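You operate a simulated robot arm through the tools that you are given. There is no shell and no other tool. Be economical: measure what you need, move in short steps, check, and stop when the job is done.

You are at the controls of a simulated robot arm. One attempt, no reset.

JOB
Plug the outlet, then set the line and pressure the white card shows.
Fine: free the valve latch and open the main valve; the fault lamp must stay dark.

Only the result counts: the job must be done as asked and must still hold three seconds after the hand-in. Knocking over, shifting, dropping, spilling or breaking anything else fails it.

ROBOT AND FRAMES
A 6-joint arm with a two-finger parallel gripper, fixed in place. Base frame: the origin is at the foot of the arm, x ahead of it, y to its left, z up. Lengths are in mm, angles in rad, forces in N, time in s.
With the tool pointing down near the work surface it reaches from about 240 to 640 mm from the base axis. Its first joint turns from -1.152 to 1.152 rad. Payload 2.7 kg.
Tool frame: the origin (TCP) lies between the finger pads and is the grasp point; the fingertips stand 23 mm ahead of it; z points along the fingers, y is the line along which they close. Largest opening 94 mm; finger width 38, thickness 10; the body of the gripper, 54 by 96 mm, starts 39 mm behind the TCP.
Orientation is that of the tool frame in the base frame, as [roll, pitch, yaw] about the fixed x, y, z axes, in that order (R = Rz(yaw) Ry(pitch) Rx(roll)). With the fingers straight down and closing along the base's y, the tool's x points along the base's -x, its y along +y and its z along -z.

CONTROLS
- The arm moves only by the tool step_arm. Its arguments are lists of equal length, an entry for each row: "translation": the shift along the tool's x, y, z in units of 300 mm (1.0 is 300 mm), a list of three; "rot": the turn, a rotation vector about the tool's x, y, z in units of 60 degrees (1.0 is 60 degrees), a list of three. In form: {"translation": [[dx, dy, dz], ...], "rot": [[rx, ry, rz], ...]}. A call has 1 to 8 rows; each row is the pose to reach, as a shift and turn from the pose commanded when the call began, along the tool's axes at that moment. "claw" is the finger opening in mm, from 0 to 94, set as the call begins (left out, the last holds). A call with a number of a shift or a turn outside -1 to 1 is refused whole. Rows are played at 5 a second. More than 50 mm and 0.15 rad between two rows, or a gripper value outside its range, and nothing of the call is played. Where a pose cannot be reached the arm comes as near as it can. A force on the tool above 40 N (or 10 N above the force at the start of the call, whichever is more), or a blocked arm, ends the call early, and 0.2 s more pass. The fingers move at their own pace (about 45 mm/s each) and stop on an object; they squeeze with about 24 N. The grip force told is the motor's: it shows also when the fingers shut on nothing. Time passes only in rows, and 0.2 s behind the last, so rows that repeat a pose let the fingers close. It gives the time, the measured TCP pose, the force on the tool (base axes), the opening and the grip force at its end, in the units of the frame above (readings bear some noise), with the torque about the TCP (base axes, N m) and any sound that the robot's microphone picked up.
- Cameras (640 x 400 px; columns grow to the right, rows downward): "scene" is fixed at [91.7, -440.4, 1417]; the picture's right is [0.64, -0.77, 0.00], its down [-0.34, -0.28, -0.90] and it looks along [0.69, 0.57, -0.44] (base axes); focal length 344 px, centre (320, 200). "wrist" rides on the gripper at [87, 16, -74] in the tool frame; the picture's right is [-0.18, 0.98, 0.00], its down [-0.58, -0.11, -0.81] and it looks along [-0.79, -0.15, 0.59] (tool axes); focal length 243 px, centre (320, 200).
- camera(camera): a new picture of that camera. No time passes.
- pixel_to_xyz(camera, pixels): for up to 12 pixels [column, row] of the newest picture of that camera ("zoom" is the newest enlarged one), the place [x, y, z] in the base frame of the surface seen there, good to about 2 mm. No time passes.
- enlarge(camera, box): a new picture of the part [left, top, right, bottom] of that camera's present view, enlarged. No time passes.
- job_done(): hands the job in; it is judged then, once.

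Go step by step. Measure first, check grasps and placings, and put right what went wrong. The budget is 80 turns and 54 pictures, counting those below and the enlarged ones. Unless the task says otherwise, let go and move clear before handing in, and close with one line.

The tools are called after ">>>" as a command line: name --argument value ..., lists and objects as JSON in quotes. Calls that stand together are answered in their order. step_arm: Moves the arm, as the interface text tells. Its arguments: {"type":"object","properties":{"translation":{"type":"array"},"rot":{"type":"array"},"claw":{"type":"number"}},"required":["translation","rot"]} The other tools are called the same way: camera (camera) takes a picture; pixel_to_xyz (camera, pixels) gives the place of the surface under pixels of a picture; enlarge (camera, box) takes an enlarged picture of a part of a camera's view; job_done () hands the job in.

At the start:

```text
time: 0.0
tcp_pos: [358.0, -30.3, 1274.3]
orientation: [-3.141, 0.001, -3.141]
wrist_force: [-0.2, 0.6, 0.0]
torque: [0.03, -0.03, 0.01]
grip_width: 93.9
finger_force: 0.0
```

scene: 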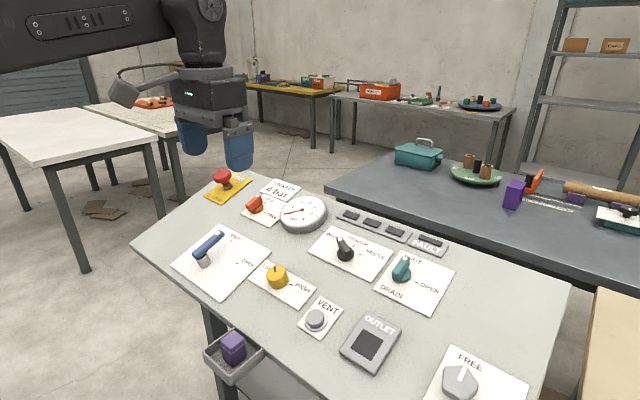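
wrist: 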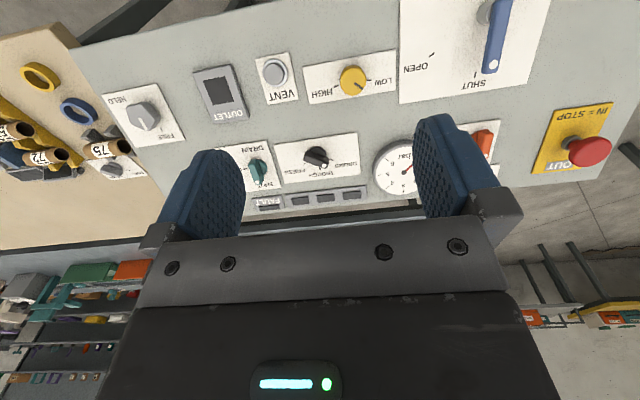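

The pictures show a panel with an E-stop, a valve lever, a regulator, a selector, a drain, a vent, an outlet and a latch knob. I'll enlarge parts of it to read the labels.

>>> enlarge --camera "scene" --box '[190, 160, 350, 260]'

>>> enlarge --camera "scene" --box '[300, 200, 480, 312]'

>>> enlarge --camera "scene" --box '[160, 220, 340, 332]'

>>> enlarge --camera "scene" --box '[320, 280, 640, 400]'

>>> enlarge --camera "wrist" --box '[0, 40, 280, 215]'

```text
4.00 times, centred on (270, 210) of scene
```

zoom: 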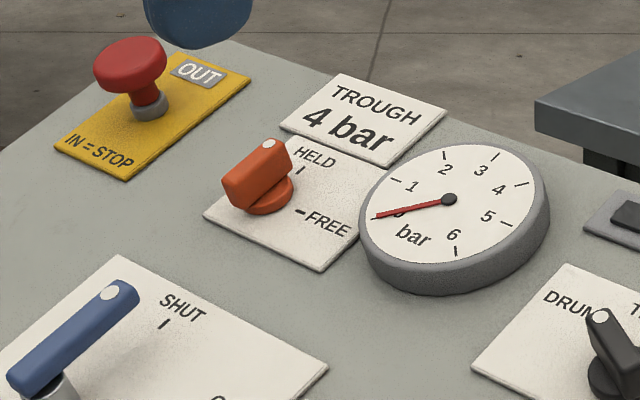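

```text
3.56 times, centred on (390, 256) of scene
```

zoom: 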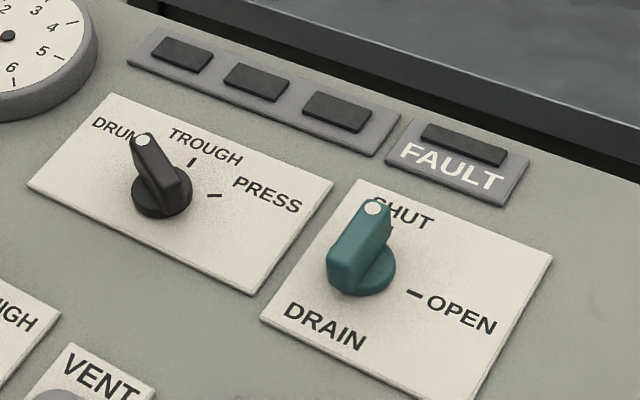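

```text
3.56 times, centred on (250, 276) of scene
```

zoom: 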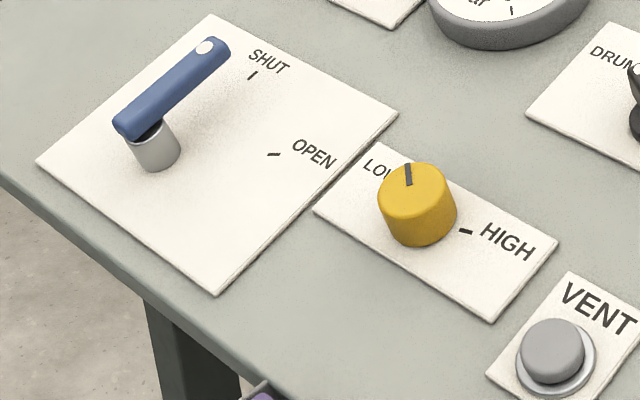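

```text
2.00 times, centred on (480, 340) of scene
```

zoom: 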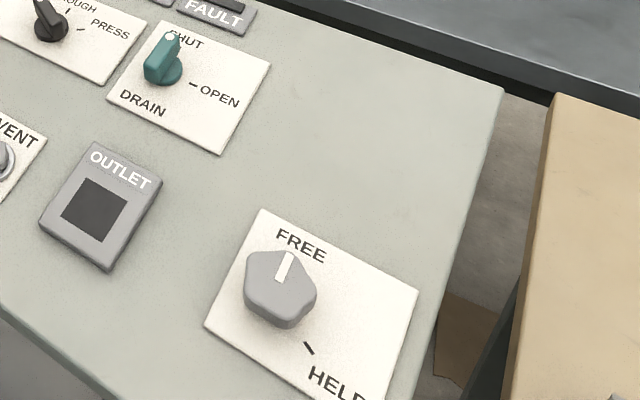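

```text
2.29 times, centred on (140, 128) of wrist
```

zoom: 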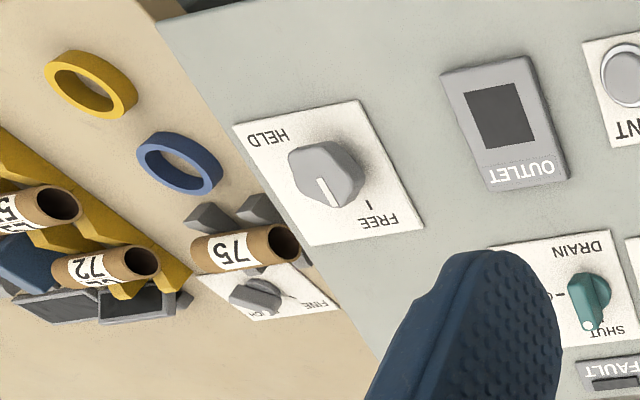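

The labels are readable: the white card says TROUGH, 4 bar. The plug candidate is the purple block in the tray near (232,347), and the wrist picture shows a knob marked FINE. Next I'll locate the controls.

>>> pixel_to_xyz --camera "scene" --pixels '[[232, 338], [232, 358], [212, 352], [258, 362], [365, 345], [372, 320], [352, 350], [387, 355], [460, 380], [515, 190], [402, 270], [345, 245]]'

>>> pixel_to_xyz --camera "scene" --pixels '[[255, 204], [260, 213], [222, 176], [207, 245], [221, 234], [276, 274], [276, 285], [316, 317], [303, 213], [200, 280], [232, 225], [410, 295]]'

>>> pixel_to_xyz --camera "wrist" --pixels '[[110, 165], [100, 150], [48, 157], [20, 130], [40, 75], [78, 110], [145, 118], [125, 170]]'

>>> enlarge --camera "wrist" --box '[80, 130, 180, 192]'

>>> enlarge --camera "scene" --box '[190, 310, 310, 385]'

```text
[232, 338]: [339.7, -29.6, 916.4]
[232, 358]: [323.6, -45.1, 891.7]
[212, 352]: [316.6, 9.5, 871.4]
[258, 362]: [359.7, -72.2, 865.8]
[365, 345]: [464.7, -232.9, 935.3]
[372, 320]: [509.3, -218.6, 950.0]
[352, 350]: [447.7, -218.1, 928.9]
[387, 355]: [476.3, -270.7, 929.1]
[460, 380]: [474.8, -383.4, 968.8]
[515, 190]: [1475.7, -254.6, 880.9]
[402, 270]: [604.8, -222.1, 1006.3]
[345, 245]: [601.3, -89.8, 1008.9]
```

```text
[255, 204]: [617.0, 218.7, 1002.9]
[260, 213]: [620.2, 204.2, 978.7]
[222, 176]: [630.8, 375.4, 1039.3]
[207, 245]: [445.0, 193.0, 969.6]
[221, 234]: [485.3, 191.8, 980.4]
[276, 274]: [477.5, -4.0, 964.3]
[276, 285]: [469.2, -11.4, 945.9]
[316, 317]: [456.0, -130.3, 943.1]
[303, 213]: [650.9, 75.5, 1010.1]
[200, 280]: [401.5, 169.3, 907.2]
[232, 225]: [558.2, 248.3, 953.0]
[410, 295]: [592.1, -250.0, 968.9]
```

```text
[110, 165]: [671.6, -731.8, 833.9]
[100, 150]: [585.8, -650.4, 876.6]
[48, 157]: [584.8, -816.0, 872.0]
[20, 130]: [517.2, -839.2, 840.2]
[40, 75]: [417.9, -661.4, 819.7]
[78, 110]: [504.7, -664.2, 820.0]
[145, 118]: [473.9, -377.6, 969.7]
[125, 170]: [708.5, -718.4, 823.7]
```

```text
6.40 times, centred on (130, 161) of wrist
```

zoom: 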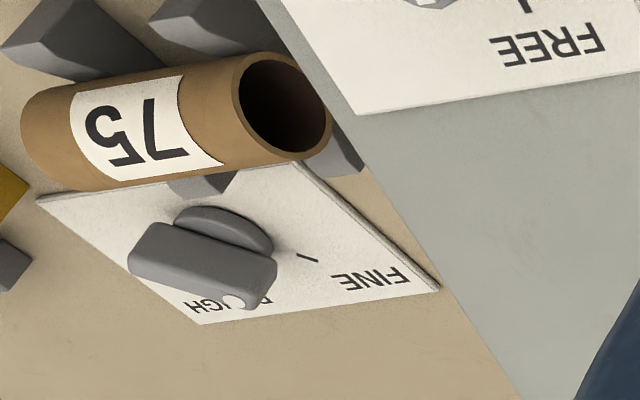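

```text
5.33 times, centred on (250, 348) of scene
```

zoom: 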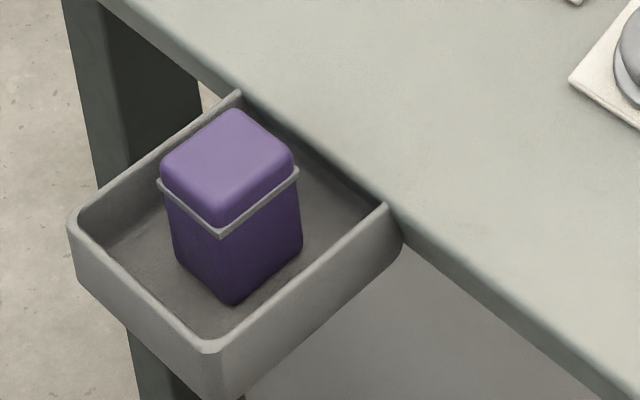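

The FINE knob belongs to another machine about 1 m away and out of reach, so I'll leave it. Next I'll measure the purple plug (top corners in the newest zoom) and its tray.

>>> pixel_to_xyz --camera "zoom" --pixels '[[168, 165], [234, 116], [290, 162], [217, 212], [228, 165], [220, 234], [232, 300], [180, 260], [299, 240], [160, 182], [298, 175], [340, 180]]'

>>> pixel_to_xyz --camera "zoom" --pixels '[[72, 215], [210, 345], [395, 225], [238, 95], [150, 270], [300, 130], [420, 240]]'

```text
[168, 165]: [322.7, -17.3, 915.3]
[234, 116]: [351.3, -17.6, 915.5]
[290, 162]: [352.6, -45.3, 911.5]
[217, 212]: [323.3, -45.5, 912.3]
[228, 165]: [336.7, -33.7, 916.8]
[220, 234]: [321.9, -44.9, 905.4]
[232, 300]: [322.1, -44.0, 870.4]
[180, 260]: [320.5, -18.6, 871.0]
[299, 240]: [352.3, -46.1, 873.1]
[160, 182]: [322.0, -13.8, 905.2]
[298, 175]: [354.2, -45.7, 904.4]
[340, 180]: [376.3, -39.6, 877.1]
```

```text
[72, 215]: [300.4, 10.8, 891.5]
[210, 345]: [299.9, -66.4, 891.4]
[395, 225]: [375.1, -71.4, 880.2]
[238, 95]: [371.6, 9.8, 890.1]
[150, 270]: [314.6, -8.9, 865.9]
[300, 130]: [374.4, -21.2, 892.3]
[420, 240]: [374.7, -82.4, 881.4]
```

The plug is a square of about 31 mm, aligned with the base axes and centred at (337,-31). Its top is at z 917 and its collar at about 905. I'll descend above it and look.

>>> step_arm --translation '[[0.07, -0.002, 0.14], [0.07, -0.002, 0.29], [0.07, -0.002, 0.44], [0.07, -0.002, 0.59], [0.07, -0.002, 0.74], [0.07, -0.002, 0.89], [0.07, -0.002, 0.98], [0.07, -0.002, 0.98]]' --rot '[[0, 0, 0], [0, 0, 0], [0, 0, 0], [0, 0, 0], [0, 0, 0], [0, 0, 0], [0, 0, 0], [0, 0, 0]]' --claw 60

>>> camera --camera "wrist"

```text
time: 1.8
tcp_pos: [336.3, -32.4, 978.8]
orientation: [3.142, 0.001, -3.139]
wrist_force: [-0.2, 0.2, 0.2]
torque: [0.02, -0.03, 0.02]
grip_width: 60.1
finger_force: 0.0
```

```text
44 pictures are left
```

wrist: 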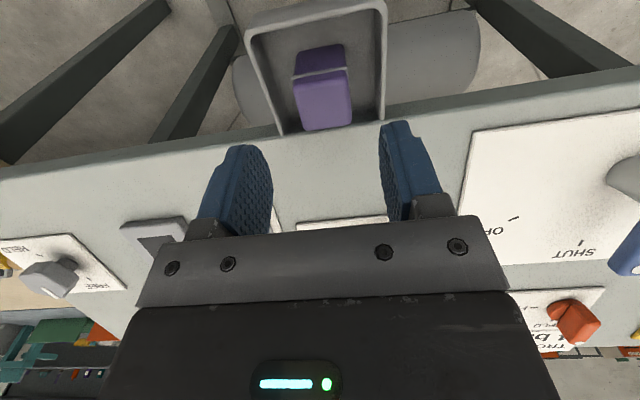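

The tool sits above the plug and the fingers straddle it. I'll descend so the tips end just above the collar at about z 907, then close.

>>> step_arm --translation '[[0, 0.003, 0.08], [0, 0.003, 0.162], [0, 0.003, 0.162]]' --rot '[[0, 0, 0], [0, 0, 0], [0, 0, 0]]'

>>> step_arm --translation '[[0, 0, 0], [0, 0, 0], [0, 0, 0], [0, 0, 0]]' --rot '[[0, 0, 0], [0, 0, 0], [0, 0, 0], [0, 0, 0]]' --claw 15

>>> enlarge --camera "scene" --box '[190, 310, 310, 385]'

```text
time: 2.6
tcp_pos: [336.7, -32.1, 932.0]
orientation: [-3.141, 0.001, -3.14]
wrist_force: [0.7, 0.4, -0.4]
torque: [0.01, -0.04, -0.01]
grip_width: 60.0
finger_force: 0.1
```

```text
time: 3.6
tcp_pos: [336.3, -29.5, 931.8]
orientation: [-3.141, 0.001, -3.141]
wrist_force: [0.2, 0.3, -0.3]
torque: [0.05, 0.01, 0.01]
grip_width: 33.1
finger_force: 23.6
```

```text
5.33 times, centred on (250, 348) of scene
```

zoom: 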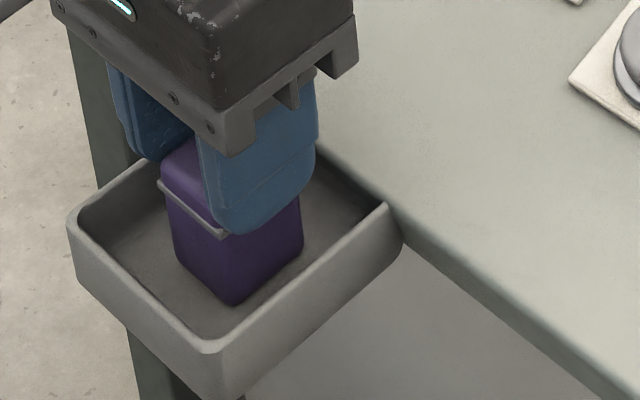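

The grip holds at 33.1 mm on the plug's head. I'll lift it and measure the outlet.

>>> step_arm --translation '[[0, 0, -0.1], [0, 0, -0.25], [0, 0, -0.4], [0, 0, -0.5], [0, 0, -0.5]]' --rot '[[0, 0, 0], [0, 0, 0], [0, 0, 0], [0, 0, 0], [0, 0, 0]]'

>>> enlarge --camera "scene" --box '[316, 297, 428, 367]'

```text
time: 4.8
tcp_pos: [337.7, -29.7, 1081.9]
orientation: [3.141, 0.001, -3.14]
wrist_force: [-0.2, 0.5, -1.1]
torque: [0.01, -0.03, -0.01]
grip_width: 33.4
finger_force: 24.0
```

```text
5.71 times, centred on (372, 332) of scene
```

zoom: 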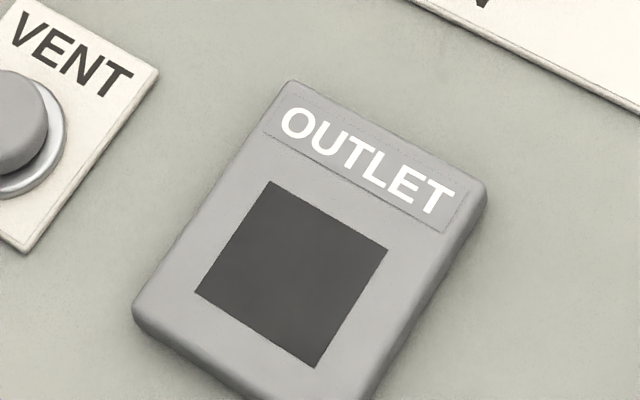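

>>> pixel_to_xyz --camera "zoom" --pixels '[[268, 178], [391, 250], [317, 371], [192, 293], [292, 275], [240, 220], [150, 310], [290, 95], [470, 190], [350, 390], [330, 145], [420, 270]]'

>>> pixel_to_xyz --camera "zoom" --pixels '[[272, 188], [382, 252], [316, 362], [200, 292], [520, 300], [560, 150], [150, 150], [60, 310]]'

```text
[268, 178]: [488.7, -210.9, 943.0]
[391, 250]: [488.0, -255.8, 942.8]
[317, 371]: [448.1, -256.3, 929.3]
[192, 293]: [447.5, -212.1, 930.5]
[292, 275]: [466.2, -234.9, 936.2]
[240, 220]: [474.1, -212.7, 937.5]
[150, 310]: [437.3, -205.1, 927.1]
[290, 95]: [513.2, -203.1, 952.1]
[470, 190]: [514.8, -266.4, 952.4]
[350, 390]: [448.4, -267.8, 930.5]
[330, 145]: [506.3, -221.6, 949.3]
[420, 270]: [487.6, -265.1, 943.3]
```

```text
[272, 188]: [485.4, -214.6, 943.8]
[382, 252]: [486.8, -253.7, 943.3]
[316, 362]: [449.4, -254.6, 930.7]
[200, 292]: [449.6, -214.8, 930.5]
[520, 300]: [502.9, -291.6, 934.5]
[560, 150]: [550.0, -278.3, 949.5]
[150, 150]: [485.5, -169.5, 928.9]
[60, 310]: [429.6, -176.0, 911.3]
```

The outlet face is tilted about 0.31 rad and its dark square is centred at (468,-234,937), about 43 mm across. I'll hover the plug over it, tilted to match the panel.

>>> step_arm --translation '[[-0.06, -0.113, 0.02], [-0.12, -0.226, 0.05], [-0.18, -0.34, 0.08], [-0.24, -0.453, 0.12], [-0.3, -0.567, 0.16], [-0.343, -0.68, 0.2], [-0.343, -0.68, 0.2]]' --rot '[[0, -0.05, 0], [0, -0.1, 0], [0, -0.15, 0], [0, -0.2, 0], [0, -0.25, 0], [0, -0.3, 0], [0, -0.3, 0]]'

>>> enlarge --camera "scene" --box '[300, 270, 460, 370]'

>>> camera --camera "wrist"

```text
time: 6.4
tcp_pos: [438.8, -235.4, 1021.6]
orientation: [3.141, 0.317, -3.14]
wrist_force: [0.9, -0.1, -1.2]
torque: [-0.01, 0.0, 0.0]
grip_width: 33.2
finger_force: 24.2
```

```text
4.00 times, centred on (380, 320) of scene
```

zoom: 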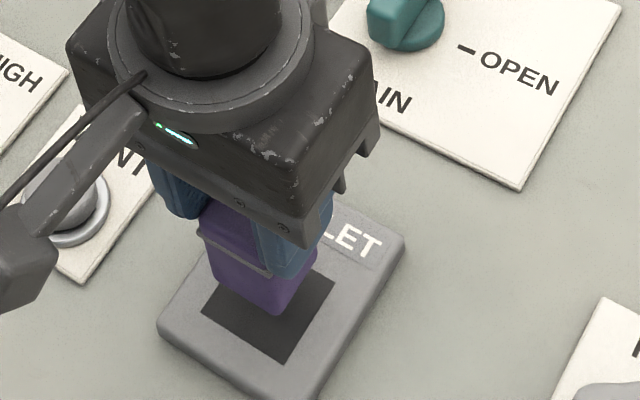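

```text
40 pictures are left
```

wrist: 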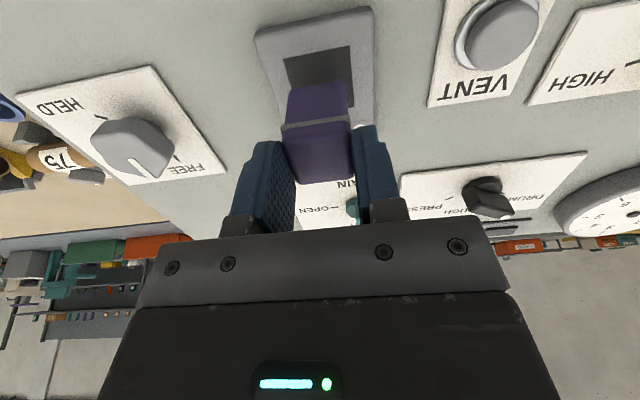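

The plug is in line with the dark square (scene zoom (270,310)). I'll lower it along its axis and watch the force.

>>> step_arm --translation '[[0, 0, 0.03], [0, 0, 0.06], [0, 0, 0.08], [0, 0, 0.09], [0, 0, 0.1], [0, 0, 0.11], [0, 0, 0.12]]' --rot '[[0, 0, 0], [0, 0, 0], [0, 0, 0], [0, 0, 0], [0, 0, 0], [0, 0, 0], [0, 0, 0]]'

>>> enlarge --camera "scene" --box '[300, 270, 460, 370]'

```text
time: 8.0
tcp_pos: [450.7, -234.5, 988.3]
orientation: [-3.139, 0.316, 3.141]
wrist_force: [-3.1, 8.0, 18.2]
torque: [0.18, -0.05, -0.05]
grip_width: 33.8
finger_force: 24.3
heard: snap
```

```text
4.00 times, centred on (380, 320) of scene
```

zoom: 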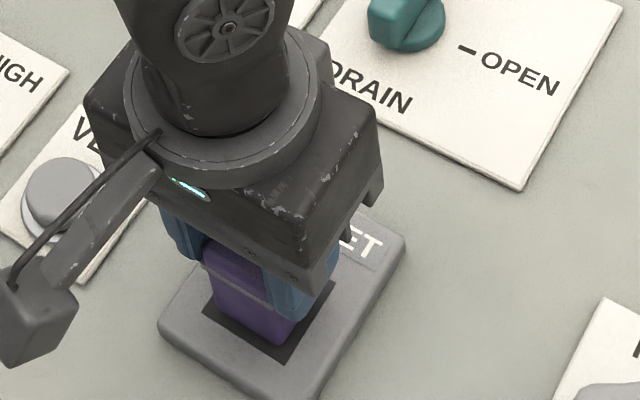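

A snap was heard and the force rose to 18 N, so the plug appears seated about 10 mm in. I'll release, back off along the axis and check.

>>> step_arm --translation '[[0, 0, -0.005], [0, 0, -0.005], [0, 0, -0.005]]' --rot '[[0, 0, 0], [0, 0, 0], [0, 0, 0]]' --claw 55

>>> step_arm --translation '[[0, 0, -0.1], [0, 0, -0.25], [0, 0, -0.4], [0, 0, -0.4]]' --rot '[[0, 0, 0], [0, 0, 0], [0, 0, 0], [0, 0, 0]]'

>>> camera --camera "wrist"

>>> camera --camera "scene"

```text
time: 8.8
tcp_pos: [449.2, -234.7, 989.1]
orientation: [3.139, 0.314, -3.139]
wrist_force: [-1.0, 0.1, 0.0]
torque: [-0.01, -0.04, -0.04]
grip_width: 55.0
finger_force: 0.1
```

```text
time: 9.8
tcp_pos: [414.3, -234.4, 1103.0]
orientation: [3.141, 0.314, -3.139]
wrist_force: [-0.9, 0.5, 0.1]
torque: [-0.01, -0.02, 0.0]
grip_width: 55.0
finger_force: 0.1
```

```text
38 pictures are left
```

wrist: 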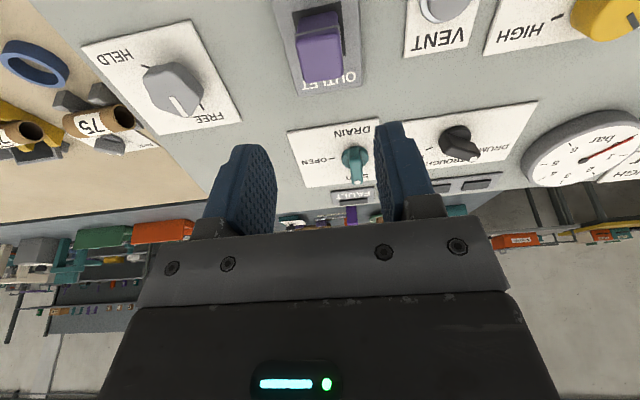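

```text
37 pictures are left
```

scene: 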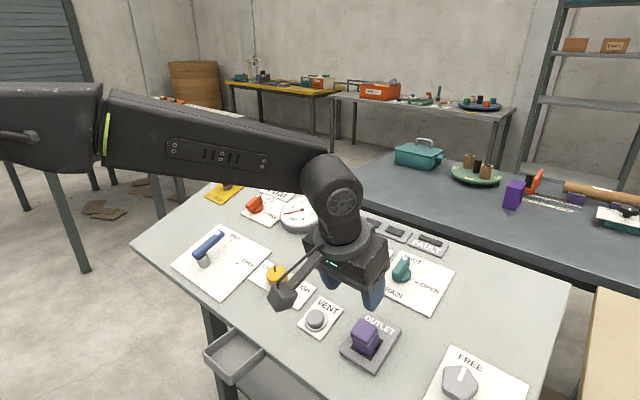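

>>> enlarge --camera "scene" --box '[332, 307, 412, 377]'

>>> pixel_to_xyz --camera "zoom" --pixels '[[190, 190], [250, 150], [250, 200], [330, 180], [250, 250], [250, 300], [260, 320], [300, 320]]'

```text
5.71 times, centred on (372, 342) of scene
```

zoom: 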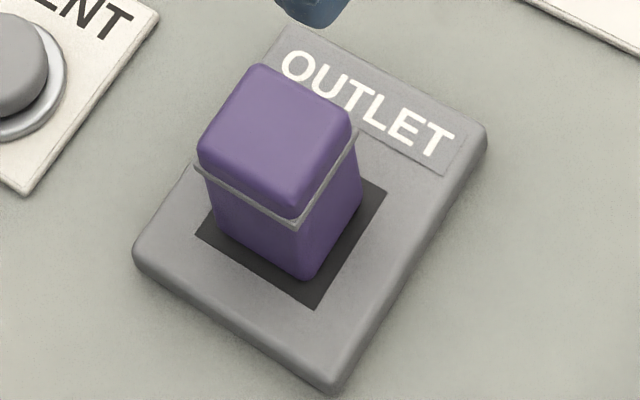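

```text
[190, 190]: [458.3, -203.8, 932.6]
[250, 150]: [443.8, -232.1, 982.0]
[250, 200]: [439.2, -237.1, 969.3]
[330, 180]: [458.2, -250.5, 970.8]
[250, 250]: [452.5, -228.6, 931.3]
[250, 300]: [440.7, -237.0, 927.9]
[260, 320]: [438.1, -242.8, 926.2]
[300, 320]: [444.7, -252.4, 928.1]
```

The plug stands square on the outlet inside the dark area (zoom (280,180)) and it snapped, so that part is done. Next is the line selector, for which I need its geometry.

>>> enlarge --camera "wrist" --box '[380, 90, 560, 202]'

>>> pixel_to_xyz --camera "zoom" --pixels '[[230, 150], [320, 210], [230, 230], [300, 150], [275, 170], [170, 100], [500, 80], [120, 260], [180, 170], [330, 160]]'

>>> enlarge --camera "scene" --box '[190, 180, 310, 255]'

>>> pixel_to_xyz --camera "zoom" --pixels '[[310, 95], [345, 130], [375, 100], [350, 110], [370, 152], [395, 180], [300, 210], [280, 180], [400, 130], [440, 190]]'

```text
3.56 times, centred on (470, 146) of wrist
```

zoom: 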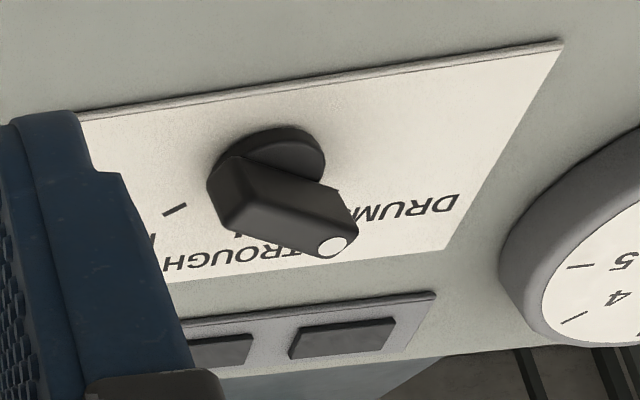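

```text
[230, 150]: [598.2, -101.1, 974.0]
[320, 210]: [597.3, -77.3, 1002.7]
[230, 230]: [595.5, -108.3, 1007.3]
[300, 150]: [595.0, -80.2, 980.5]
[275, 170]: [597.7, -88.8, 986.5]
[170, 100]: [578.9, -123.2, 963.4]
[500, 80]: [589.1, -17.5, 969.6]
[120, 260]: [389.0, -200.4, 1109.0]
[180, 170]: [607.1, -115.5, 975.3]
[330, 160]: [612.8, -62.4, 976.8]
```

```text
5.33 times, centred on (250, 218) of scene
```

zoom: 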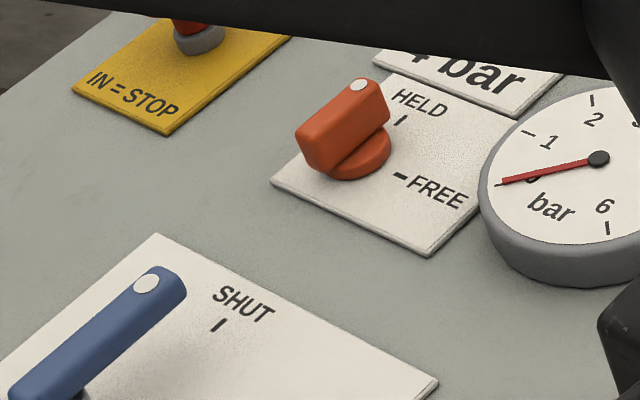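

```text
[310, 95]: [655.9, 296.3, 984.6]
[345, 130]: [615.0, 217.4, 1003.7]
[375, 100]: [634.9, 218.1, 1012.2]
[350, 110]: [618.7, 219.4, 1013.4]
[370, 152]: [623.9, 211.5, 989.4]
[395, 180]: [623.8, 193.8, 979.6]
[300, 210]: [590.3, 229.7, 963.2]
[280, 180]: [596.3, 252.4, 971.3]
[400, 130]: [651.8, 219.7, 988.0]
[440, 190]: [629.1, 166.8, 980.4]
```

The orange latch points uphill, at HELD, and FREE is to its right, a 90° clockwise turn. The selector points near DRUM. I'll hover over the selector to measure its ticks.

>>> step_arm --translation '[[-0.1, 0.1, 0.04], [-0.2, 0.2, 0.08], [-0.3, 0.3, 0.12], [-0.4, 0.39, 0.18], [-0.494, 0.482, 0.2], [-0.494, 0.482, 0.2]]' --rot '[[0, 0, 0], [0, 0, 0], [0, 0, 0], [0, 0, 0], [0, 0, 0], [0, 0, 0]]' --claw 60

>>> enlarge --camera "wrist" --box '[220, 40, 420, 165]'

>>> camera --camera "scene"

```text
time: 11.2
tcp_pos: [573.8, -90.1, 1091.7]
orientation: [-3.141, 0.315, 3.14]
wrist_force: [-0.1, 0.2, 0.1]
torque: [0.02, 0.0, -0.04]
grip_width: 60.0
finger_force: 0.0
```

```text
3.20 times, centred on (320, 102) of wrist
```

zoom: 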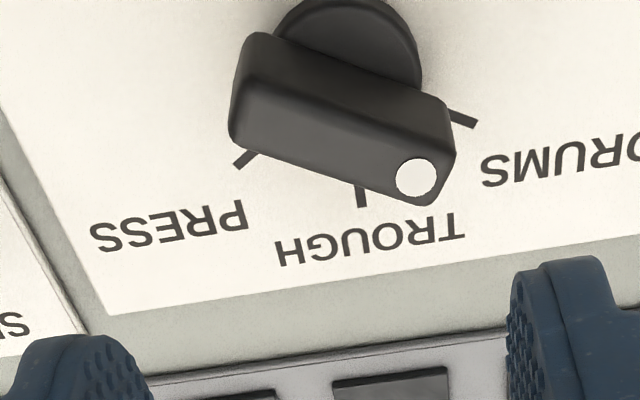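

```text
32 pictures are left
```

scene: 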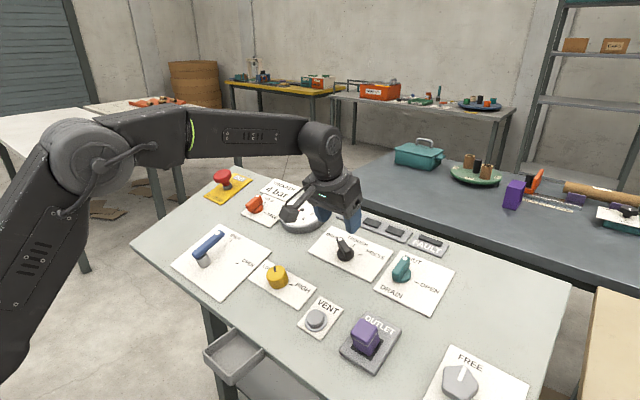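

>>> pixel_to_xyz --camera "zoom" --pixels '[[415, 177], [240, 120], [270, 50], [440, 110], [345, 110], [461, 118], [360, 197], [245, 159], [350, 15], [410, 50], [240, 90], [380, 195]]'

```text
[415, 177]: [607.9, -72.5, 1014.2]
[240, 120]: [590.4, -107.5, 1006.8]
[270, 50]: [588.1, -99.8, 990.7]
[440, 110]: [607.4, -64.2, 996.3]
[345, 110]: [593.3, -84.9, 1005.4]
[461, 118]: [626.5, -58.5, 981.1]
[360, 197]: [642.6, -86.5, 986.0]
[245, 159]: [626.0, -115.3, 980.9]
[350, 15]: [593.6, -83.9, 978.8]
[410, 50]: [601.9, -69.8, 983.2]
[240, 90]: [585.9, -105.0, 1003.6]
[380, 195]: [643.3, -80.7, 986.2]
```

From the ticks, the selector centre is (612,-87) and DRUMS lies 60° left of TROUGH. I'll yaw the fingers -60° to match the bar, then descend.

>>> step_arm --translation '[[-0.002, 0.01, 0.03], [-0.002, 0.01, 0.06], [-0.002, 0.01, 0.09], [-0.002, 0.01, 0.1], [-0.002, 0.01, 0.1], [-0.002, 0.01, 0.1], [-0.002, 0.01, 0.1], [-0.002, 0.01, 0.1]]' --rot '[[0, 0, -0.14], [0, 0, -0.28], [0, 0, -0.42], [0, 0, -0.56], [0, 0, -0.7], [0, 0, -0.84], [0, 0, -0.98], [0, 0, -1.0]]' --claw 50

>>> camera --camera "wrist"

```text
time: 13.0
tcp_pos: [582.4, -87.9, 1063.5]
orientation: [-2.866, 0.156, -2.069]
wrist_force: [0.0, 0.2, 0.3]
torque: [0.02, 0.0, 0.01]
grip_width: 50.0
finger_force: 0.1
```

```text
31 pictures are left
```

wrist: 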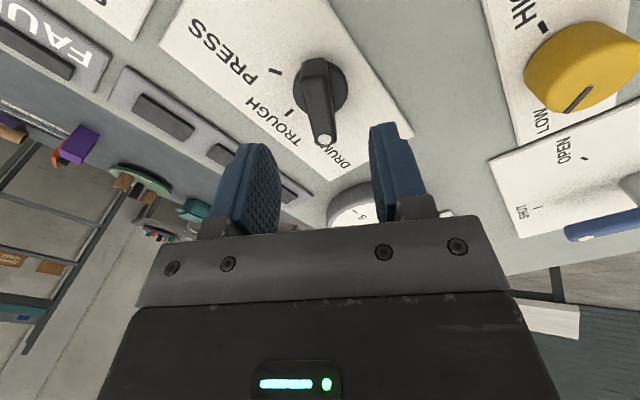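

The fingers line up with the bar. Now I'll descend 51 mm and close.

>>> step_arm --translation '[[0, 0, 0.06], [0, 0, 0.12], [0, 0, 0.171], [0, 0, 0.171]]' --rot '[[0, 0, 0], [0, 0, 0], [0, 0, 0], [0, 0, 0]]'

>>> step_arm --translation '[[0, 0, 0], [0, 0, 0], [0, 0, 0], [0, 0, 0]]' --rot '[[0, 0, 0], [0, 0, 0], [0, 0, 0], [0, 0, 0]]' --claw 5

>>> camera --camera "wrist"

```text
time: 14.0
tcp_pos: [598.8, -87.5, 1014.0]
orientation: [-2.864, 0.155, -2.071]
wrist_force: [-1.0, -0.2, 0.0]
torque: [-0.03, -0.03, 0.02]
grip_width: 50.1
finger_force: 0.0
```

```text
time: 15.0
tcp_pos: [598.6, -86.0, 1015.7]
orientation: [-2.862, 0.155, -2.072]
wrist_force: [9.8, -3.8, -0.5]
torque: [0.18, 0.05, -0.03]
grip_width: 15.8
finger_force: 45.3
```

```text
30 pictures are left
```

wrist: 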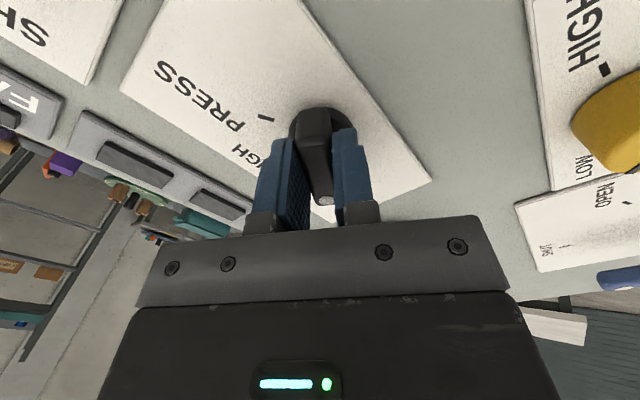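

The grip on the bar is 15.8 mm. I'll turn +60° to TROUGH.

>>> step_arm --translation '[[0, 0, 0], [0, 0, 0], [0, 0, 0], [0, 0, 0], [0, 0, 0], [0, 0, 0], [0, 0, 0], [0, 0, 0]]' --rot '[[0, 0, 0.14], [0, 0, 0.28], [0, 0, 0.42], [0, 0, 0.56], [0, 0, 0.7], [0, 0, 0.84], [0, 0, 0.98], [0, 0, 1.0]]'

>>> camera --camera "wrist"

```text
time: 16.8
tcp_pos: [596.9, -84.3, 1013.7]
orientation: [3.139, 0.31, 3.14]
wrist_force: [-24.5, 20.3, 7.0]
torque: [-0.1, 0.13, 0.01]
grip_width: 16.0
finger_force: 45.2
```

```text
29 pictures are left
```

wrist: 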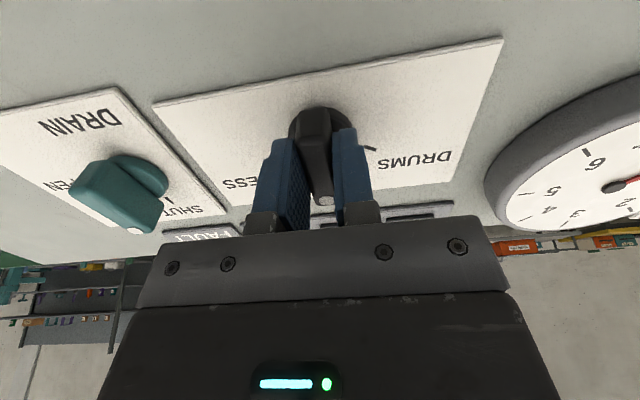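

The bar has turned, and its dot is now at (325,200) on the TROUGH side. I'll release, retract and check.

>>> step_arm --translation '[[0, 0, 0], [0, 0, 0], [0, 0, 0]]' --rot '[[0, 0, 0], [0, 0, 0], [0, 0, 0]]' --claw 50

>>> step_arm --translation '[[0, 0, -0.12], [0, 0, -0.26], [0, 0, -0.26]]' --rot '[[0, 0, 0], [0, 0, 0], [0, 0, 0]]'

>>> enlarge --camera "wrist" --box '[220, 40, 420, 165]'

>>> enlarge --camera "scene" --box '[150, 160, 470, 360]'

```text
time: 17.6
tcp_pos: [597.5, -87.6, 1013.5]
orientation: [-3.14, 0.315, 3.141]
wrist_force: [-0.1, 0.8, -0.6]
torque: [-0.02, 0.05, -0.01]
grip_width: 50.1
finger_force: 0.0
```

```text
time: 18.4
tcp_pos: [572.6, -87.0, 1088.4]
orientation: [-3.141, 0.313, -3.14]
wrist_force: [0.3, 0.3, 0.2]
torque: [-0.03, 0.01, -0.02]
grip_width: 50.0
finger_force: 0.1
```

```text
3.20 times, centred on (320, 102) of wrist
```

zoom: 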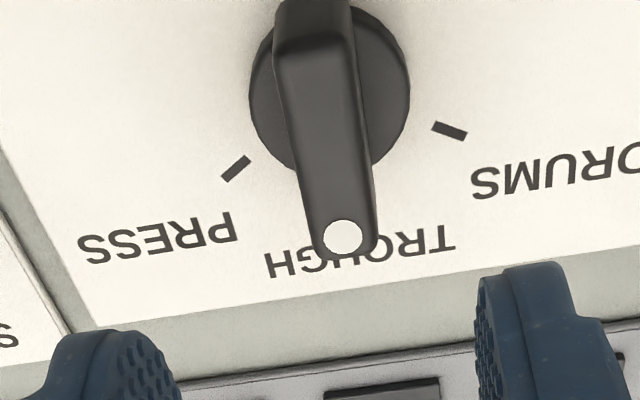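

```text
2.00 times, centred on (310, 260) of scene
```

zoom: 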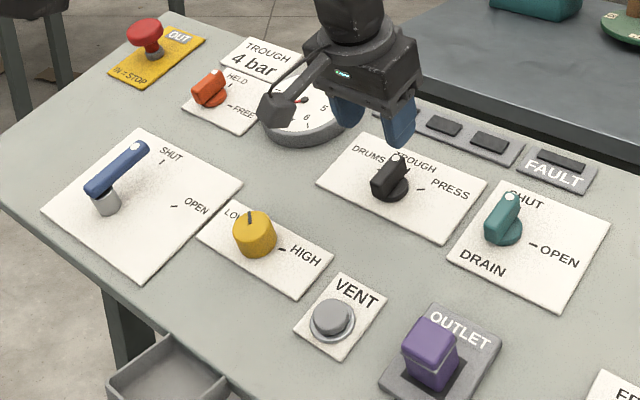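

The selector is at TROUGH and the fault lamp is dark. Next I'll hover over the orange latch to measure it.

>>> step_arm --translation '[[0, 0.15, 0], [0, 0.3, 0], [-0.01, 0.45, 0], [-0.02, 0.6, 0], [-0.04, 0.75, 0], [-0.062, 0.9, 0], [-0.062, 1.0, 0], [-0.062, 1.0, 0]]' --rot '[[0, 0, 0], [0, 0, 0], [0, 0, 0], [0, 0, 0], [0, 0, 0], [0, 0, 0], [0, 0, 0], [0, 0, 0]]'

>>> enlarge --camera "wrist" --box '[220, 40, 420, 165]'

```text
time: 20.2
tcp_pos: [591.0, 214.2, 1093.2]
orientation: [-3.14, 0.315, -3.138]
wrist_force: [0.0, 0.2, -0.5]
torque: [0.02, -0.01, -0.01]
grip_width: 49.7
finger_force: 0.1
```

```text
3.20 times, centred on (320, 102) of wrist
```

zoom: 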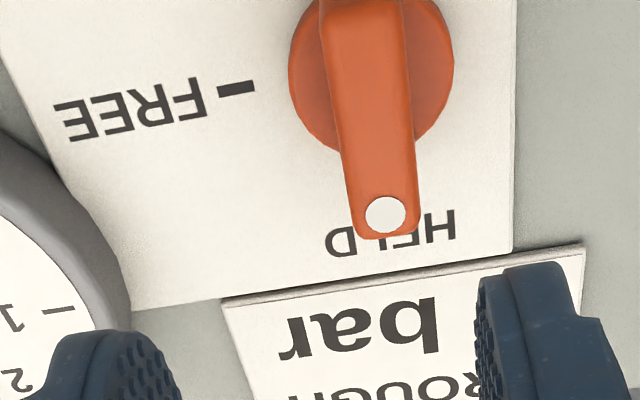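

>>> pixel_to_xyz --camera "zoom" --pixels '[[386, 213], [362, 90], [385, 160], [340, 130], [410, 130], [236, 88], [222, 90], [368, 20], [300, 70], [447, 70], [300, 200], [375, 243]]'

```text
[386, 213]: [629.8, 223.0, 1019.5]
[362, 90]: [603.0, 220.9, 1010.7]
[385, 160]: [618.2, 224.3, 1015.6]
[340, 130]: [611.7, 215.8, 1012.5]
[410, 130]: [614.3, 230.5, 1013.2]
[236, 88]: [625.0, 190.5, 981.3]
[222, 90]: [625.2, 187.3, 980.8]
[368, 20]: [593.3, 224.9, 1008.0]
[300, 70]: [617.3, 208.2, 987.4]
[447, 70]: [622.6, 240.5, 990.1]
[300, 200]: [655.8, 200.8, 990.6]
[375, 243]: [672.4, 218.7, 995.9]
```

The latch axis is at about (625.5,223,981) with its bar uphill at HELD. I'll descend 79 mm onto it and grip.

>>> step_arm --translation '[[0, 0.031, 0.07], [0.002, 0.031, 0.14], [0.004, 0.031, 0.21], [0.004, 0.031, 0.264], [0.004, 0.031, 0.264]]' --rot '[[0, 0, 0], [0, 0, 0], [0, 0, 0], [0, 0, 0], [0, 0, 0]]'

>>> step_arm --translation '[[0, 0, 0], [0, 0, 0], [0, 0, 0], [0, 0, 0]]' --rot '[[0, 0, 0], [0, 0, 0], [0, 0, 0], [0, 0, 0]]' --claw 5

>>> camera --camera "wrist"

```text
time: 21.4
tcp_pos: [613.2, 221.6, 1017.9]
orientation: [3.14, 0.315, -3.138]
wrist_force: [0.2, 0.7, -0.1]
torque: [0.0, 0.0, 0.02]
grip_width: 50.0
finger_force: 0.0
```

```text
time: 22.4
tcp_pos: [613.4, 225.3, 1018.7]
orientation: [3.138, 0.318, -3.139]
wrist_force: [6.4, 28.2, -2.8]
torque: [0.07, -0.65, -0.6]
grip_width: 15.8
finger_force: 45.5
```

```text
25 pictures are left
```

wrist: 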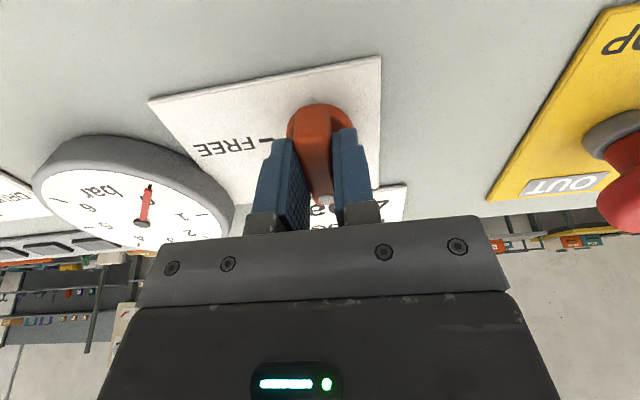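

The side force is 28 N, so the latch axis is about 3 mm further in +y. I'll recentre before turning.

>>> step_arm --translation '[[0, 0.011, 0], [0, 0.011, 0]]' --rot '[[0, 0, 0], [0, 0, 0]]'

```text
time: 23.0
tcp_pos: [613.5, 225.5, 1018.2]
orientation: [-3.14, 0.312, -3.141]
wrist_force: [-8.1, 14.0, 0.4]
torque: [0.27, -0.82, -0.32]
grip_width: 16.0
finger_force: 45.5
```

>>> step_arm --translation '[[0, 0.008, 0], [0, 0.008, 0], [0, 0.008, 0], [0, 0.008, 0], [0, 0.008, 0], [0, 0.008, 0], [0, 0.008, 0], [0, 0.008, 0]]' --rot '[[0, 0, 0.1], [0, 0, 0.24], [0, 0, 0.38], [0, 0, 0.52], [0, 0, 0.66], [0, 0, 0.8], [0, 0, 0.8], [0, 0, 0.8]]'

```text
time: 24.8
tcp_pos: [614.8, 225.8, 1017.7]
orientation: [2.908, 0.209, 2.278]
wrist_force: [-20.6, -18.2, 4.4]
torque: [0.86, 0.36, 0.23]
grip_width: 15.9
finger_force: 45.4
```

>>> step_arm --translation '[[0, -0.006, 0], [0, -0.006, 0], [0, -0.006, 0], [0, -0.006, 0], [0, -0.006, 0], [0, -0.006, 0], [0, -0.006, 0]]' --rot '[[0, 0, 0.06], [0, 0, 0.2], [0, 0, 0.34], [0, 0, 0.48], [0, 0, 0.62], [0, 0, 0.7], [0, 0, 0.7]]'

>>> camera --camera "wrist"

```text
time: 26.4
tcp_pos: [615.4, 226.4, 1017.3]
orientation: [2.825, 0.0, 1.571]
wrist_force: [15.3, -7.5, 2.8]
torque: [-1.17, 0.3, -0.34]
grip_width: 15.9
finger_force: 44.9
```

```text
24 pictures are left
```

wrist: 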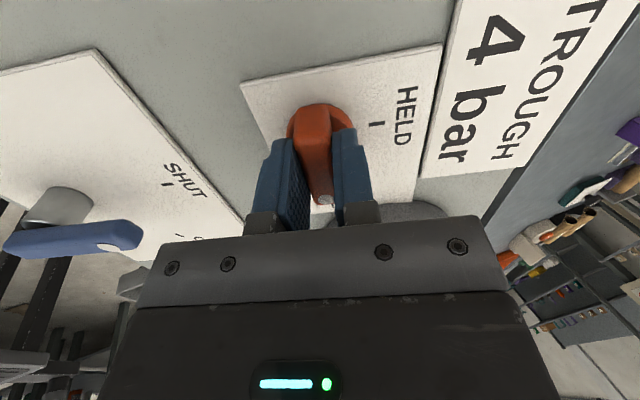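

The latch now points at FREE. I'll release, retract and look.

>>> step_arm --translation '[[0, 0, 0], [0, 0, 0], [0, 0, 0]]' --rot '[[0, 0, 0], [0, 0, 0], [0, 0, 0]]' --claw 50

>>> step_arm --translation '[[0, 0, -0.13], [0, 0, -0.28], [0, 0, -0.3], [0, 0, -0.3], [0, 0, -0.3], [0, 0, -0.3], [0, 0, -0.3], [0, 0, -0.3]]' --rot '[[0, 0, 0], [0, 0, 0], [0, 0, -0.14], [0, 0, -0.28], [0, 0, -0.42], [0, 0, -0.56], [0, 0, -0.7], [0, 0, -0.75]]'

>>> enlarge --camera "scene" --box '[160, 180, 320, 280]'

```text
time: 27.2
tcp_pos: [613.8, 226.2, 1018.1]
orientation: [2.828, -0.001, 1.573]
wrist_force: [0.7, 0.0, 0.5]
torque: [-0.02, 0.01, -0.04]
grip_width: 50.0
finger_force: 0.0
```

```text
time: 29.0
tcp_pos: [585.2, 227.7, 1102.8]
orientation: [2.918, 0.222, 2.333]
wrist_force: [0.3, 0.0, 0.4]
torque: [0.02, -0.01, 0.03]
grip_width: 50.1
finger_force: 0.1
```

```text
4.00 times, centred on (240, 230) of scene
```

zoom: 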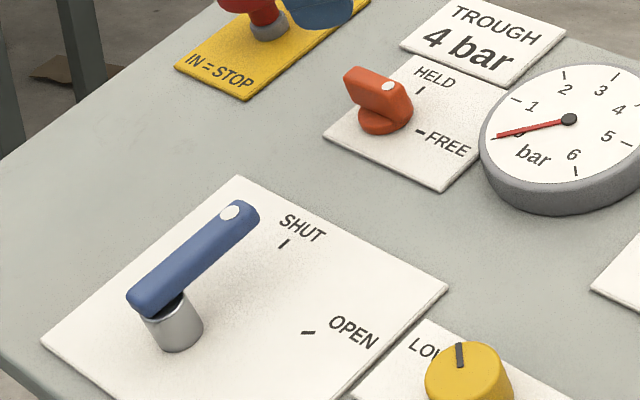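

The latch is at FREE. Now I'll measure the blue lever and its ticks.

>>> pixel_to_xyz --camera "zoom" --pixels '[[230, 211], [195, 245], [150, 290], [135, 295], [255, 215], [285, 244], [308, 332], [180, 325], [175, 345], [160, 305], [245, 235], [460, 355]]'

>>> pixel_to_xyz --camera "zoom" --pixels '[[212, 230], [170, 262], [200, 275], [220, 200], [148, 325], [200, 320], [240, 190], [60, 340], [440, 290], [205, 252]]'

```text
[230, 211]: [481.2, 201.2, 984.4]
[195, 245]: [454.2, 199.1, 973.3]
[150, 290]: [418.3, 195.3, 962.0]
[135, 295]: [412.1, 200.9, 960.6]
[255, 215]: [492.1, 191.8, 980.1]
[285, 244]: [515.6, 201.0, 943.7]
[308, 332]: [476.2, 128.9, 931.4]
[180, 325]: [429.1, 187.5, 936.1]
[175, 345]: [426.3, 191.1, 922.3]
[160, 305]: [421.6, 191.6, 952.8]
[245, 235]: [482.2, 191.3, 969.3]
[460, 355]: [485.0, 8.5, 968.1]
```

```text
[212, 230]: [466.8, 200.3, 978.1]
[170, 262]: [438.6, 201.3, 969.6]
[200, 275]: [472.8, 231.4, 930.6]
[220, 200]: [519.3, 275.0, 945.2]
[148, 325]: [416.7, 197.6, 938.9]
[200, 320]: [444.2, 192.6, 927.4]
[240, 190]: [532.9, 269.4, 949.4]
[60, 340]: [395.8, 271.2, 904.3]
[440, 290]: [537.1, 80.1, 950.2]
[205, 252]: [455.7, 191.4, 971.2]
```

From the ticks, the lever pivots at about (436,201) and OPEN lies 60° clockwise. Before opening it, I'll check the grey FREE/HELD knob's real position.

>>> enlarge --camera "scene" --box '[416, 337, 528, 400]'

>>> pixel_to_xyz --camera "zoom" --pixels '[[270, 175], [248, 220], [245, 200], [310, 325], [280, 120], [240, 240], [180, 200], [330, 210], [380, 175], [255, 150]]'

```text
5.71 times, centred on (472, 368) of scene
```

zoom: 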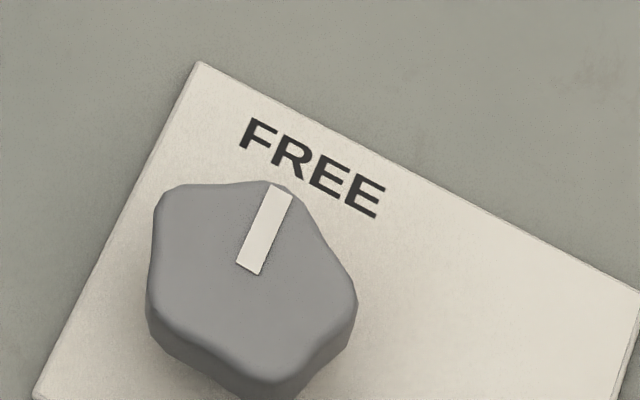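

```text
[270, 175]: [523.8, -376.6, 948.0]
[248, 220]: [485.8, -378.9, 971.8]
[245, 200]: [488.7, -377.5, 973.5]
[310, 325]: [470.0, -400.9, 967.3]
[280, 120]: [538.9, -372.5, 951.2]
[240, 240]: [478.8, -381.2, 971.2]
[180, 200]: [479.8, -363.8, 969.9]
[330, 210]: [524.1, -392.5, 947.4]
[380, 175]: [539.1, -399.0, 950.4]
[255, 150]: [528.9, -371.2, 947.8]
```

The grey knob's line points uphill, so it is already FREE and I'll leave it. I'll move over the lever with the fingers back at zero yaw.

>>> step_arm --translation '[[0.043, -0.061, 0.0], [0.085, -0.121, 0.0], [0.128, -0.182, 0.0], [0.171, -0.243, 0.02], [0.214, -0.304, 0.03], [0.256, -0.364, 0.04], [0.299, -0.425, 0.054], [0.299, -0.425, 0.054]]' --rot '[[0, 0, -0.12], [0, 0, -0.24], [0, 0, -0.36], [0, 0, -0.48], [0, 0, -0.6], [0, 0, -0.7], [0, 0, -0.75], [0, 0, -0.75]]'

>>> camera --camera "wrist"

```text
time: 30.8
tcp_pos: [444.6, 197.8, 1041.0]
orientation: [-3.141, 0.315, -3.138]
wrist_force: [-0.4, 0.9, 0.0]
torque: [-0.02, -0.02, 0.01]
grip_width: 50.1
finger_force: 0.1
```

```text
21 pictures are left
```

wrist: 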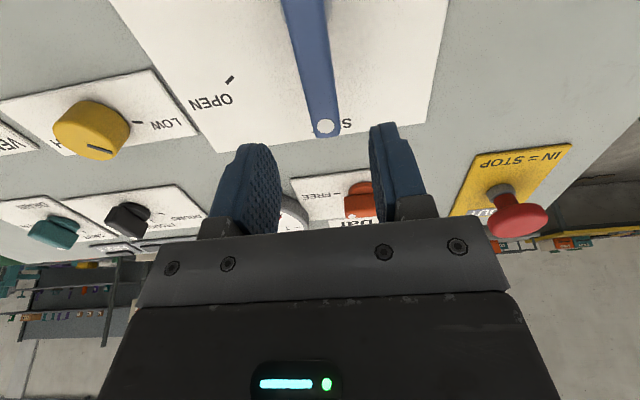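

The fingers straddle the lever's line. I'll descend 70 mm with a small +y correction and grip.

>>> step_arm --translation '[[0, 0.009, 0.08], [0, 0.009, 0.16], [0, 0.009, 0.235], [0, 0.009, 0.235]]' --rot '[[0, 0, 0], [0, 0, 0], [0, 0, 0], [0, 0, 0]]'

>>> step_arm --translation '[[0, 0, 0], [0, 0, 0], [0, 0, 0], [0, 0, 0]]' --rot '[[0, 0, 0], [0, 0, 0], [0, 0, 0], [0, 0, 0]]' --claw 8

>>> enlarge --camera "scene" --box '[160, 180, 320, 280]'

```text
time: 31.8
tcp_pos: [467.4, 201.5, 973.3]
orientation: [-3.141, 0.317, -3.139]
wrist_force: [0.7, -0.6, -0.7]
torque: [0.02, 0.01, 0.02]
grip_width: 50.3
finger_force: 0.0
```

```text
time: 32.8
tcp_pos: [467.3, 199.6, 973.8]
orientation: [-3.138, 0.314, -3.14]
wrist_force: [3.1, -26.5, 3.4]
torque: [-0.36, 0.29, 0.54]
grip_width: 20.1
finger_force: 45.2
```

```text
4.00 times, centred on (240, 230) of scene
```

zoom: 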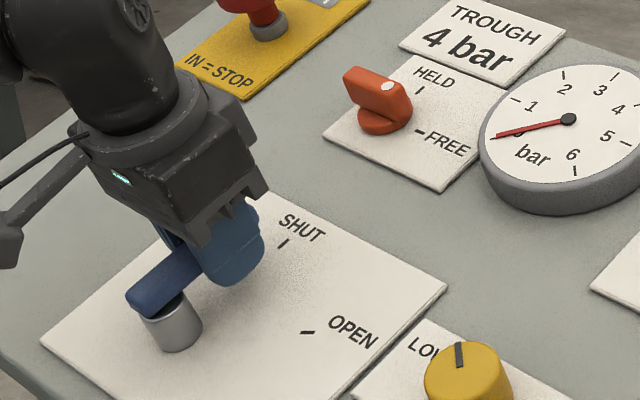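

The lever is gripped at 20.1 mm. I'll swing it along the 60° arc, with a -2.5 mm y correction.

>>> step_arm --translation '[[0.0016, -0.03, 0], [0.0064, -0.0513, 0], [0.0143, -0.0719, 0], [0.0251, -0.091, 0], [0.0385, -0.1083, 0], [0.0544, -0.1236, 0], [0.0723, -0.1363, 0], [0.075, -0.138, 0]]' --rot '[[0, 0, 0.14], [0, 0, 0.28], [0, 0, 0.42], [0, 0, 0.56], [0, 0, 0.7], [0, 0, 0.84], [0, 0, 0.98], [0, 0, 1.0]]'

>>> enlarge --camera "scene" --box '[160, 160, 480, 360]'

```text
time: 34.6
tcp_pos: [444.6, 161.7, 966.2]
orientation: [2.869, 0.155, 2.074]
wrist_force: [18.4, -13.5, -21.1]
torque: [0.29, 0.21, 0.41]
grip_width: 20.0
finger_force: 45.1
```

```text
2.00 times, centred on (320, 260) of scene
```

zoom: 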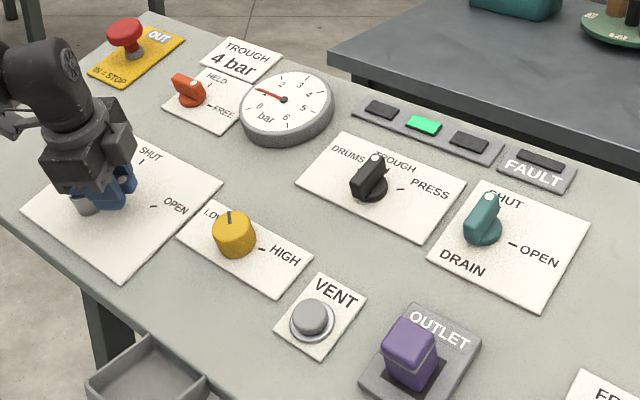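

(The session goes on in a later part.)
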